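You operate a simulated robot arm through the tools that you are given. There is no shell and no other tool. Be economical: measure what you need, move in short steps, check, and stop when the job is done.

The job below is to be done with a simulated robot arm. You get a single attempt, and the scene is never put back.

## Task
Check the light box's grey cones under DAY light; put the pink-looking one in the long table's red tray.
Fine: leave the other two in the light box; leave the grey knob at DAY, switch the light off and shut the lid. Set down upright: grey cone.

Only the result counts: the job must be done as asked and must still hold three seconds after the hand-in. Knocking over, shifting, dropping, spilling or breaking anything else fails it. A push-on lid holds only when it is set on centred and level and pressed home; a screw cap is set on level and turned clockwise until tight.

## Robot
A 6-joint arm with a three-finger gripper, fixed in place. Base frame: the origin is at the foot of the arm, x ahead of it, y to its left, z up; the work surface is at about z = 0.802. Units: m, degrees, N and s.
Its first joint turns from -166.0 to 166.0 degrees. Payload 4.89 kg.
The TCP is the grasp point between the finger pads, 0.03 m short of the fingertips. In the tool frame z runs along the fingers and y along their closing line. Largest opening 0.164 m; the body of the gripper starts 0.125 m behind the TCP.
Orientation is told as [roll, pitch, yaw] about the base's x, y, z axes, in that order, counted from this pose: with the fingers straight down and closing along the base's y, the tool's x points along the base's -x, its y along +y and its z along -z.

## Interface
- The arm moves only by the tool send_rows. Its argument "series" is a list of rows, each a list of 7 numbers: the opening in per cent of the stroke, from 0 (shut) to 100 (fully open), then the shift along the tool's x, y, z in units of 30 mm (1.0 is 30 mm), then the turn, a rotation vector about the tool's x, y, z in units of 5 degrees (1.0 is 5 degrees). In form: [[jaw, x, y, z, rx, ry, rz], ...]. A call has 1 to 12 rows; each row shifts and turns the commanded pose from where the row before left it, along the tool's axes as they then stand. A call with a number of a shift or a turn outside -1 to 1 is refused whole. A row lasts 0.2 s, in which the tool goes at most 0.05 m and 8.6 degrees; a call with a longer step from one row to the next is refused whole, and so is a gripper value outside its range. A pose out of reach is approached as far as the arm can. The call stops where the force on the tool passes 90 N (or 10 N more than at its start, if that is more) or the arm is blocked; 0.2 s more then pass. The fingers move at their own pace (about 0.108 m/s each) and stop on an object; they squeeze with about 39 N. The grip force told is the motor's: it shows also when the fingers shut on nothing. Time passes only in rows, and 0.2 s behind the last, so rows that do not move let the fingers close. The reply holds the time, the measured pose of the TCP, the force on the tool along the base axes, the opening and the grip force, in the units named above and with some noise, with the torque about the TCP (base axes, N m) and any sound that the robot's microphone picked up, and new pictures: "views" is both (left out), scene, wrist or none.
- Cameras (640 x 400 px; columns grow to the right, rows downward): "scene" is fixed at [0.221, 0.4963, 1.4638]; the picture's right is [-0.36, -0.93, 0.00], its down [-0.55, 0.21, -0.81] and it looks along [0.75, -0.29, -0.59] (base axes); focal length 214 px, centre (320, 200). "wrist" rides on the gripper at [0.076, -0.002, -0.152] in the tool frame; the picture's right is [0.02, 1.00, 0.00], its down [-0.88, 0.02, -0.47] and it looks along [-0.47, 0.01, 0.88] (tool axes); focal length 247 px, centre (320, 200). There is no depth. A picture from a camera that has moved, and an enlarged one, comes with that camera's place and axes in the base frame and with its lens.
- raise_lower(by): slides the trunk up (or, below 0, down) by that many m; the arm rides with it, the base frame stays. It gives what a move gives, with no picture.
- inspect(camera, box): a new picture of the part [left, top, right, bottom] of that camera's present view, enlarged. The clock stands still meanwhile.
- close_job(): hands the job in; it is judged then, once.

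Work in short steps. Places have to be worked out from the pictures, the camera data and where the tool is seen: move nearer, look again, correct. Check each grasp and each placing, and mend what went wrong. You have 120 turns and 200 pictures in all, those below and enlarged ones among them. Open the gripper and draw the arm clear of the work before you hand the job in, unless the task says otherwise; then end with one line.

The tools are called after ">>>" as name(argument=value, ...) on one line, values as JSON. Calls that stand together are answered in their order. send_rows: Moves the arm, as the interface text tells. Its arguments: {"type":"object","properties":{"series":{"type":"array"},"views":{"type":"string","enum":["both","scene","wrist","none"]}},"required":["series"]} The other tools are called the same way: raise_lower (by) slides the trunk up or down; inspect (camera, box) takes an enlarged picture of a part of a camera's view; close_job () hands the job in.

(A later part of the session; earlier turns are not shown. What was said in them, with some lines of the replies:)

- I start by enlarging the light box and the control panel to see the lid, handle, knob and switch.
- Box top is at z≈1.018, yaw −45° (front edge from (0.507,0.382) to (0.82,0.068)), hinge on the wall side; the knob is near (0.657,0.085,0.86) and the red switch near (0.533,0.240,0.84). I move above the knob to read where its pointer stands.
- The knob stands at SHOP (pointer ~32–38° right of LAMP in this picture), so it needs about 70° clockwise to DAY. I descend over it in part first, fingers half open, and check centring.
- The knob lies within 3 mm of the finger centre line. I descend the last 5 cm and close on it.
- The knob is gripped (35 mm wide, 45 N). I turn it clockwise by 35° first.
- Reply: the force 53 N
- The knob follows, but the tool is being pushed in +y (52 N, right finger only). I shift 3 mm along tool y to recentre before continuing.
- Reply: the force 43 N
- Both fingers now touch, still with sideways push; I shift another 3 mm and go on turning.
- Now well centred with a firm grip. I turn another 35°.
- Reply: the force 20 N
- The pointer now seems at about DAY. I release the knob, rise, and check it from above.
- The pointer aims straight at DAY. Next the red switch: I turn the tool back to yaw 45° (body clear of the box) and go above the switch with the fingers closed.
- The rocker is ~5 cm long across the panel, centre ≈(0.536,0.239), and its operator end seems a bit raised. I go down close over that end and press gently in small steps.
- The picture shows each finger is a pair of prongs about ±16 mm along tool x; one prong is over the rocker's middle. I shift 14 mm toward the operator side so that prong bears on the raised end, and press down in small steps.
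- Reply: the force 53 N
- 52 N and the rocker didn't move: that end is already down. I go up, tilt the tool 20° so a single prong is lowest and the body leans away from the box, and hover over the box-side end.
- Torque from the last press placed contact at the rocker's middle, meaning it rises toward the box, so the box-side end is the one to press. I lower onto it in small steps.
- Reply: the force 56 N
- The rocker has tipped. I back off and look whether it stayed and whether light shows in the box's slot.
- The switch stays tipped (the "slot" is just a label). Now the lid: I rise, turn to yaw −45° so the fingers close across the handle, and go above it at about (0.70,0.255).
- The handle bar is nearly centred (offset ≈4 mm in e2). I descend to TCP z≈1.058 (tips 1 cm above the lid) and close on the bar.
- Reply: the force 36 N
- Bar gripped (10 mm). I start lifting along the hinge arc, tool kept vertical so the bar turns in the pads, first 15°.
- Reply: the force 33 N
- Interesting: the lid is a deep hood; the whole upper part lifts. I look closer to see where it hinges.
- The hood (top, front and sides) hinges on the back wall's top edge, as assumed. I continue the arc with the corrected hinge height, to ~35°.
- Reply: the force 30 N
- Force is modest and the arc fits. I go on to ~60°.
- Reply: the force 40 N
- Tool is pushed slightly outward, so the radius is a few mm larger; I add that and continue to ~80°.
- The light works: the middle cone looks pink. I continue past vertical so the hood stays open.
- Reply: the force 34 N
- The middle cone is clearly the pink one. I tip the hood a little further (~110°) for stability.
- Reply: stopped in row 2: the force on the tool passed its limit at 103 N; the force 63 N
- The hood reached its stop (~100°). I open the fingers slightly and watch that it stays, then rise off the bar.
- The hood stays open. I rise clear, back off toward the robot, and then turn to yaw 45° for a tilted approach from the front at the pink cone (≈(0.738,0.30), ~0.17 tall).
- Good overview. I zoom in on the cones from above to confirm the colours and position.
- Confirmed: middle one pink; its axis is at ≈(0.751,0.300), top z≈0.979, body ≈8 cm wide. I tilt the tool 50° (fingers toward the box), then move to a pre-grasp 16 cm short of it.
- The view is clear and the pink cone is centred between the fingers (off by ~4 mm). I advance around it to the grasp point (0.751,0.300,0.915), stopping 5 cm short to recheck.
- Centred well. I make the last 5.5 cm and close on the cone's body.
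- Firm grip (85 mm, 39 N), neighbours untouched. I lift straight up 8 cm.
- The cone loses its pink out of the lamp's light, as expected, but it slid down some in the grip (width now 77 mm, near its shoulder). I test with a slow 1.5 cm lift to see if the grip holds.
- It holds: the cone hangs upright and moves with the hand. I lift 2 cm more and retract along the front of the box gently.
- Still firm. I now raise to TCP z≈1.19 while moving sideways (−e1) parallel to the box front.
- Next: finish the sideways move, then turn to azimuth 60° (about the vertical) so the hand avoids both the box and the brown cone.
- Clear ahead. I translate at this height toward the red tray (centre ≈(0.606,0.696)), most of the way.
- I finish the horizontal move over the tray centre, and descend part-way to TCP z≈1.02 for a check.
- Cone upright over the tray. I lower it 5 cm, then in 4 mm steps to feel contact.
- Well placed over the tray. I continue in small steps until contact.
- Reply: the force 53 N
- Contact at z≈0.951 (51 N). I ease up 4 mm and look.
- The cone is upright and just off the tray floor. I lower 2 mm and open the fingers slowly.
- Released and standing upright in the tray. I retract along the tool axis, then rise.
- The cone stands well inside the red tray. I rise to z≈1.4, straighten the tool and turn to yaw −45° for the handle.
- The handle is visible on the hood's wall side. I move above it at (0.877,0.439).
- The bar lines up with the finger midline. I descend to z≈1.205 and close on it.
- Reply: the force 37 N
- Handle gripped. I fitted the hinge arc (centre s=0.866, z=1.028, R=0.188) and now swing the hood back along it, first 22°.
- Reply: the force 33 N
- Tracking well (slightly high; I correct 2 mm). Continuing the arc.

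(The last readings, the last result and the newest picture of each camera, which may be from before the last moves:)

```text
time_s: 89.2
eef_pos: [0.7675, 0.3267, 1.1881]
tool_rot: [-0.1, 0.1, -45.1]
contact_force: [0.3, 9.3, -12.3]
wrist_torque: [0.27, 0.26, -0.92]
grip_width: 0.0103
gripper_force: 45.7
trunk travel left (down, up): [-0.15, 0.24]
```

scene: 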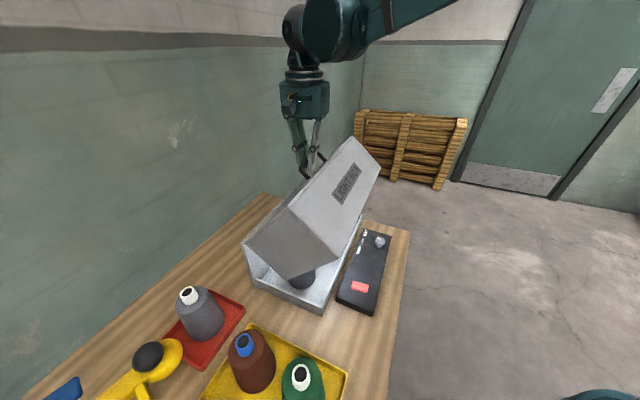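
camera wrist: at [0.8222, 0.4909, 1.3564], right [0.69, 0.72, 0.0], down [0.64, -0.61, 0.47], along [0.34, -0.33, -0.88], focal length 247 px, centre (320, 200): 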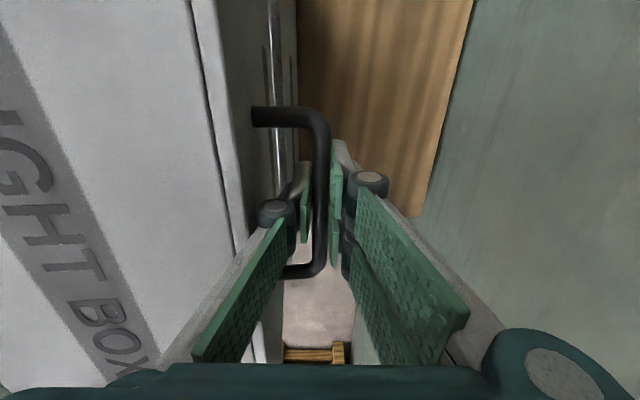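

Good. Next part of the arc.

>>> send_rows(series=[[0, 0, -0.5, 0.3, 0, 0, 0], [0, 0, -0.47, 0.35, 0, 0, 0], [0, 0, -0.44, 0.41, 0, 0, 0], [0, 0, -0.39, 0.46, 0, 0, 0], [0, 0, -0.35, 0.49, 0, 0, 0]], views="none")

```text
time_s: 90.4
eef_pos: [0.7208, 0.281, 1.1279]
tool_rot: [-0.1, -0.1, -45.1]
contact_force: [9.4, 6.1, -7.1]
wrist_torque: [0.04, -0.21, -0.27]
grip_width: 0.0105
gripper_force: 45.4
trunk travel left (down, up): [-0.15, 0.24]
```

On the arc (≈23° still open). I close it fully and check the seating.

>>> send_rows(series=[[0, 0, -0.28, 0.52, 0, 0, 0], [0, 0, -0.24, 0.55, 0, 0, 0], [0, 0, -0.19, 0.57, 0, 0, 0], [0, 0, -0.13, 0.55, 0, 0, 0], [0, 0, -0.04, 0.17, 0, 0, 0], [0, 0, 0, 0.06, 0, 0, 0]], views="scene")

>>> inspect(camera="scene", box=[220, 160, 420, 330])

```text
time_s: 91.8
eef_pos: [0.7009, 0.2616, 1.0569]
tool_rot: [-0.1, 0.1, -45.1]
contact_force: [5.2, -10.6, 15.1]
wrist_torque: [0.26, 0.25, 0.27]
grip_width: 0.0105
gripper_force: 44.9
trunk travel left (down, up): [-0.15, 0.24]
```

scene: 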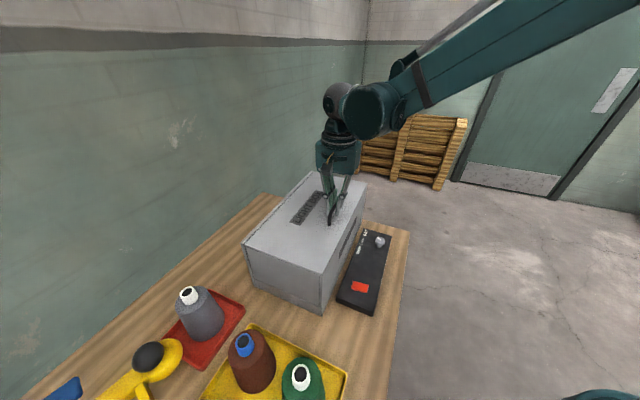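

```text
2.35 times, centred on (320, 245) of scene
camera zoom: at [0.221, 0.4963, 1.4638], right [-0.36, -0.93, 0.0], down [-0.55, 0.21, -0.81], along [0.75, -0.29, -0.59], focal length 505 px, centre (320, 94)
```

zoom: 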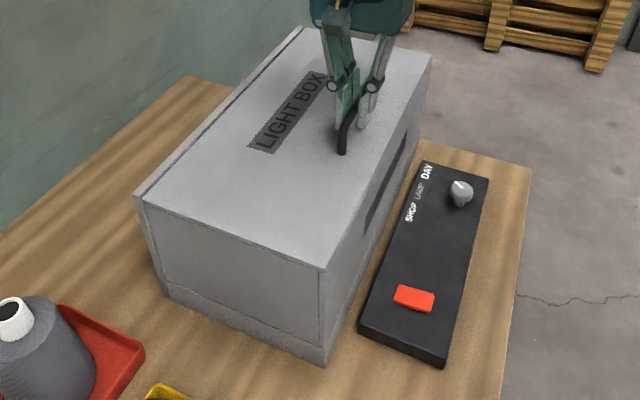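

The hood is shut flush like at the start. I release the handle, rise, and return to the switch at yaw 45° with closed fingers.

>>> send_rows(series=[[25, 0, 0, 0, 0, 0, 0], [25, 0, 0, 0, 0, 0, 0], [25, 0, 0, -0.6, 0, 0, 0], [25, 0, 0, -1, 0, 0, 0], [25, 0, 0, -1, 0, 0, 0], [25, 0, 0, -1, 0, 0, 0], [25, 0, 0, -0.8, 0, 0, 0], [0, 0.6, -1, 0, 0, 0, 0], [0, 0.6, -1, 0, 0, 0, 0], [0, 0.6, -1, 0, 0, 0, 0], [0, 0.6, -1, 0, 0, 0, 0], [0, 0.6, -1, 0, 0, 0, 0]], views="none")

>>> send_rows(series=[[0, 0.33, -0.5, 0, 0, 0, 0], [0, 0, 0, 0, 0, 0, -1], [0, 0, 0, 0, 0, 0, -1], [0, 0, 0, 0, 0, 0, -1], [0, 0, 0, 0, 0, 0, -1], [0, 0, 0, 0, 0, 0, -1], [0, 0, 0, 0, 0, 0, -1], [0, 0, 0, 0, 0, 0, -1], [0, 0, 0, 0, 0, 0, -1], [0, 0, 0, 0, 0, 0, -1], [0, 0, 0, 0, 0, 0, -1]], views="none")

>>> send_rows(series=[[0, 0, 0, 0, 0, 0, -1], [0, 0, 0, 0, 0, 0, -1], [0, 0, 0, 0, 0, 0, -1], [0, 0, 0, 0, 0, 0, -1], [0, 0, 0, 0, 0, 0, -1], [0, 0, 0, 0, 0, 0, -1], [0, 0, 0, 0, 0, 0, -1], [0, 0, 0, 0, 0, 0, -1], [0, 0, 0, 0, 0, 0, 0]], views="both")

```text
time_s: 94.4
eef_pos: [0.532, 0.2236, 1.1866]
tool_rot: [-0.1, 0.1, -45.1]
contact_force: [1.6, 0.9, -0.7]
wrist_torque: [-0.09, 0.28, -0.02]
grip_width: 0.0001
gripper_force: 38.8
trunk travel left (down, up): [-0.15, 0.24]
```

```text
time_s: 96.8
eef_pos: [0.5135, 0.2169, 1.1878]
tool_rot: [0.0, 0.1, 5.0]
contact_force: [0.8, -0.5, -0.3]
wrist_torque: [-0.02, -0.06, 0.02]
grip_width: 0.0001
gripper_force: 39.7
trunk travel left (down, up): [-0.15, 0.24]
```

```text
time_s: 98.8
eef_pos: [0.5131, 0.2163, 1.188]
tool_rot: [0.2, 0.0, 44.9]
contact_force: [-0.6, -0.3, 0.1]
wrist_torque: [0.0, 0.02, -0.02]
grip_width: 0.0
gripper_force: 39.1
trunk travel left (down, up): [-0.15, 0.24]
camera wrist: at [0.4604, 0.1619, 1.3403], right [-0.72, 0.69, 0.0], down [0.61, 0.64, 0.47], along [0.33, 0.34, -0.88], focal length 247 px, centre (320, 200)
```

scene: 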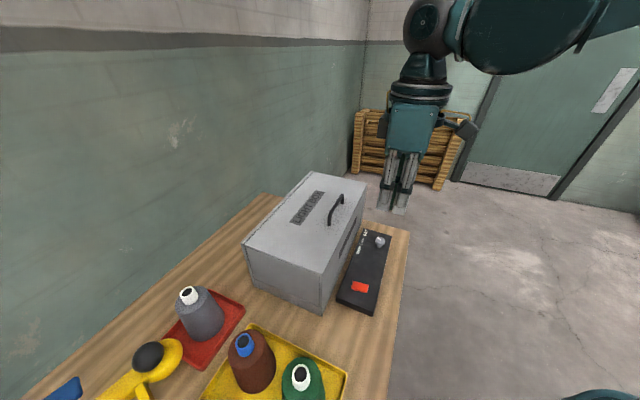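
wrist: 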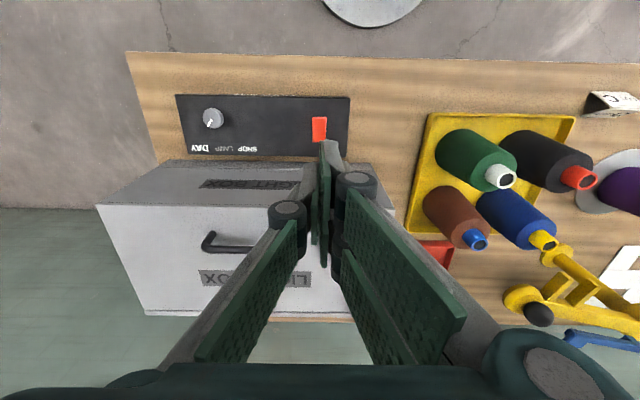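

Lid is shut and the tool is over the switch's operator end. I descend to just above it, then press in small steps to the same depth as before.

>>> send_rows(series=[[0, 0, 0, 1, 0, 0, 0], [0, 0, 0, 1, 0, 0, 0], [0, 0, 0, 1, 0, 0, 0], [0, 0, 0, 1, 0, 0, 0], [0, 0, 0, 1, 0, 0, 0], [0, 0, 0, 1, 0, 0, 0], [0, 0, 0, 1, 0, 0, 0], [0, 0, 0, 1, 0, 0, 0], [0, 0, 0, 1, 0, 0, 0], [0, 0, 0, 0.9, 0, 0, 0], [0, 0, 0, 0, 0, 0, 0]], views="none")

>>> inspect(camera="scene", box=[320, 250, 400, 300])

>>> send_rows(series=[[0, 0, 0, 0.2, 0, 0, 0], [0, 0, 0, 0.15, 0, 0, 0], [0, 0, 0, 0.15, 0, 0, 0], [0, 0, 0, 0.15, 0, 0, 0], [0, 0, 0, 0.1, 0, 0, 0], [0, 0, 0, 0, 0, 0, 0]], views="none")

>>> inspect(camera="scene", box=[320, 250, 400, 300])

```text
time_s: 101.2
eef_pos: [0.513, 0.2189, 0.8903]
tool_rot: [0.1, 0.0, 44.9]
contact_force: [0.5, -0.1, -0.2]
wrist_torque: [0.01, 0.03, 0.01]
grip_width: 0.0
gripper_force: 39.2
trunk travel left (down, up): [-0.15, 0.24]
```

```text
8.00 times, centred on (360, 275) of scene
camera zoom: at [0.221, 0.4963, 1.4638], right [-0.36, -0.93, 0.0], down [-0.55, 0.21, -0.81], along [0.75, -0.29, -0.59], focal length 1716 px, centre (0, -400)
```

zoom: 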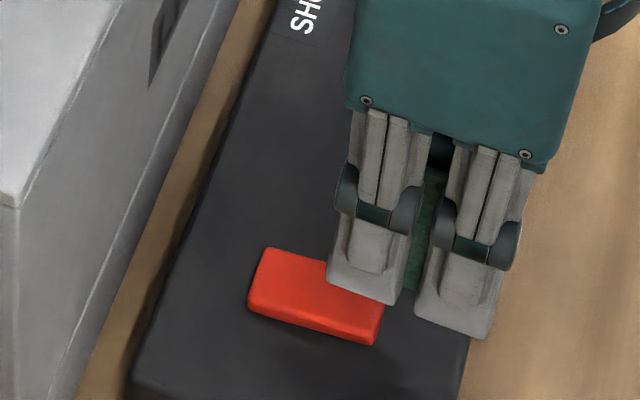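

```text
time_s: 102.6
eef_pos: [0.5121, 0.2176, 0.8688]
tool_rot: [0.1, 0.1, 44.8]
contact_force: [-0.1, -1.1, 0.6]
wrist_torque: [0.02, -0.02, -0.02]
grip_width: 0.0
gripper_force: 38.9
trunk travel left (down, up): [-0.15, 0.24]
```

```text
8.00 times, centred on (360, 275) of scene
camera zoom: at [0.221, 0.4963, 1.4638], right [-0.36, -0.93, 0.0], down [-0.55, 0.21, -0.81], along [0.75, -0.29, -0.59], focal length 1716 px, centre (0, -400)
```

zoom: 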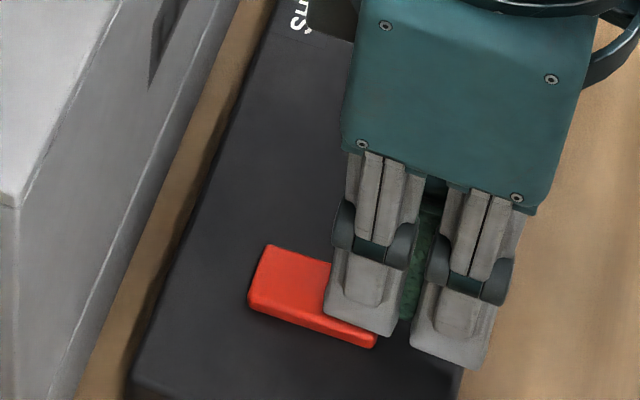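

It seems the rocker already tipped partly with no remaining force; I press a few millimetres further.

>>> send_rows(series=[[0, 0, 0, 0.07, 0, 0, 0], [0, 0, 0, 0.07, 0, 0, 0], [0, 0, 0, 0, 0, 0, 0]], views="none")

>>> send_rows(series=[[0, 0, 0, -0.8, 0, 0, 0], [0, 0.5, 0, -1, 0, 0, 0], [0, 1, 0, -1, 0, 0, 0], [0, 1, 0, -1, 0, 0, 0], [0, 1, 0, -1, 0, 0, 0], [0, 0, 0, -1, 0, 0, 0]], views="wrist")

>>> inspect(camera="scene", box=[320, 250, 400, 300])

```text
time_s: 103.4
eef_pos: [0.5124, 0.2163, 0.8654]
tool_rot: [0.1, -0.1, 44.8]
contact_force: [0.6, -1.3, 33.4]
wrist_torque: [0.75, -0.64, -0.08]
grip_width: 0.0002
gripper_force: 39.3
trunk travel left (down, up): [-0.15, 0.24]
```

```text
time_s: 104.8
eef_pos: [0.4384, 0.1425, 1.0373]
tool_rot: [0.1, 0.1, 44.8]
contact_force: [-0.1, 0.5, 0.4]
wrist_torque: [-0.04, 0.04, -0.02]
grip_width: 0.0
gripper_force: 38.9
trunk travel left (down, up): [-0.15, 0.24]
camera wrist: at [0.3859, 0.0883, 1.1911], right [-0.72, 0.69, 0.0], down [0.61, 0.64, 0.47], along [0.33, 0.34, -0.88], focal length 247 px, centre (320, 200)
```

wrist: 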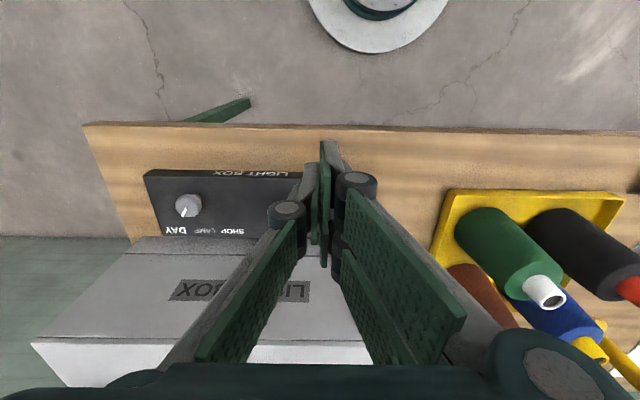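

```text
8.00 times, centred on (360, 275) of scene
camera zoom: at [0.221, 0.4963, 1.4638], right [-0.36, -0.93, 0.0], down [-0.55, 0.21, -0.81], along [0.75, -0.29, -0.59], focal length 1716 px, centre (0, -400)
```

zoom: 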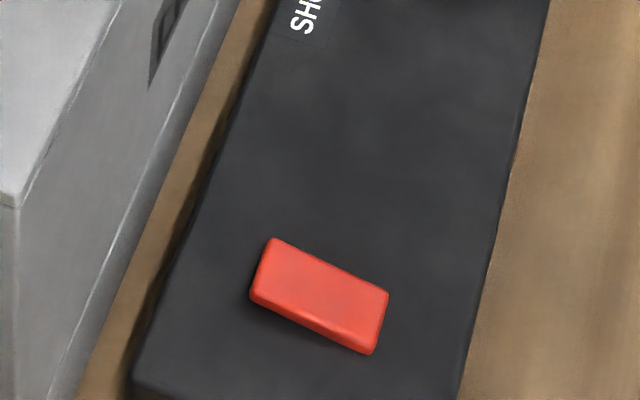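

The rocker is back exactly in its original (off) position. I raise the arm clear, open the gripper and do a final check of knob, lid and tray.

>>> send_rows(series=[[50, 0, 0, -1, 0, 0, 0], [50, 0, 0, -1, 0, 0, 0], [50, 0, 0, -1, 0, 0, 0], [50, 0, 0, -1, 0, 0, 0], [50, 0, 0, -1, 0, 0, 0], [50, 0, 0, -1, 0, 0, 0], [50, 0, 0, -1, 0, 0, 0], [50, 0, 0, 0, 0, 0, 0]], views="both")

>>> inspect(camera="scene", box=[220, 170, 420, 320])

>>> inspect(camera="scene", box=[120, 250, 290, 390])

```text
time_s: 106.6
eef_pos: [0.4386, 0.1416, 1.249]
tool_rot: [0.1, 0.1, 44.9]
contact_force: [-0.6, 0.4, 0.1]
wrist_torque: [-0.04, 0.03, 0.02]
grip_width: 0.082
gripper_force: 0.1
trunk travel left (down, up): [-0.15, 0.24]
camera wrist: at [0.3864, 0.0871, 1.4008], right [-0.72, 0.69, 0.0], down [0.61, 0.64, 0.47], along [0.33, 0.34, -0.88], focal length 247 px, centre (320, 200)
```

scene: 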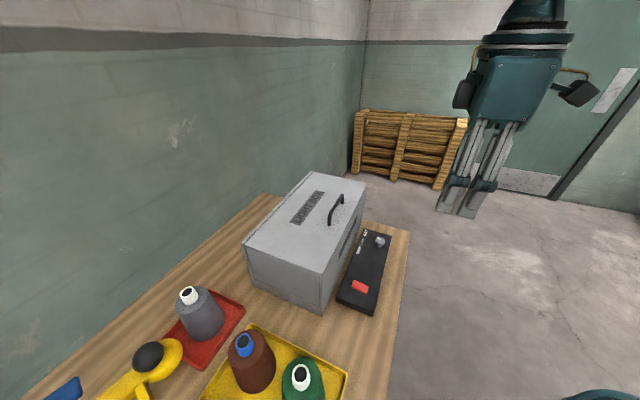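
wrist: 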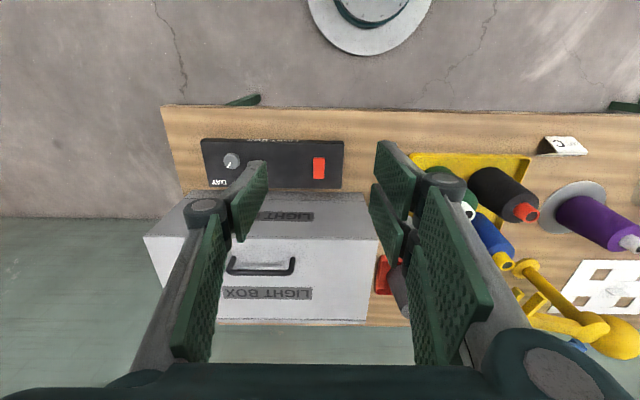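

```text
2.67 times, centred on (320, 245) of scene
camera zoom: at [0.221, 0.4963, 1.4638], right [-0.36, -0.93, 0.0], down [-0.55, 0.21, -0.81], along [0.75, -0.29, -0.59], focal length 572 px, centre (320, 80)
```

zoom: 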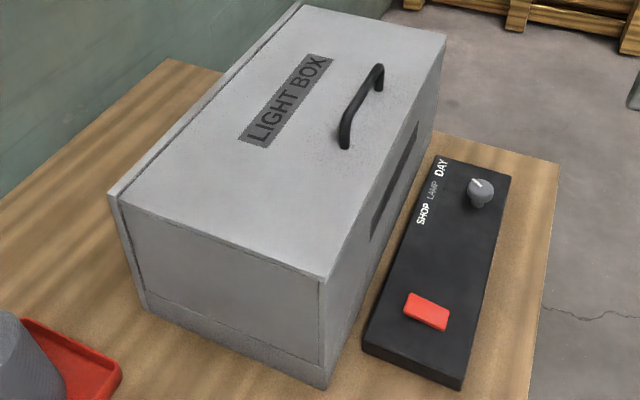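

```text
2.86 times, centred on (205, 320) of scene
camera zoom: at [0.221, 0.4963, 1.4638], right [-0.36, -0.93, 0.0], down [-0.55, 0.21, -0.81], along [0.75, -0.29, -0.59], focal length 613 px, centre (649, -143)
```

zoom: 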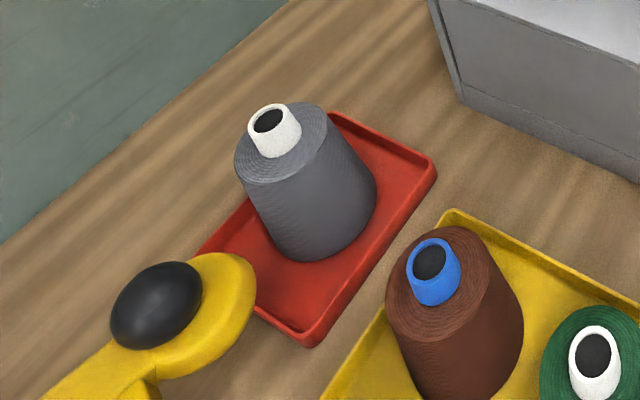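

Everything checks out: the cone stands upright inside the red tray, the lid is shut, the knob is at DAY, the switch is off, and the arm is clear with the gripper open. I hand the job in.

>>> close_job()

```text
The job is handed in.
```

The middle cone looked pink under DAY light and now stands upright in the red tray; the other two are still in the light box, with the knob at DAY, the light off and the lid shut.
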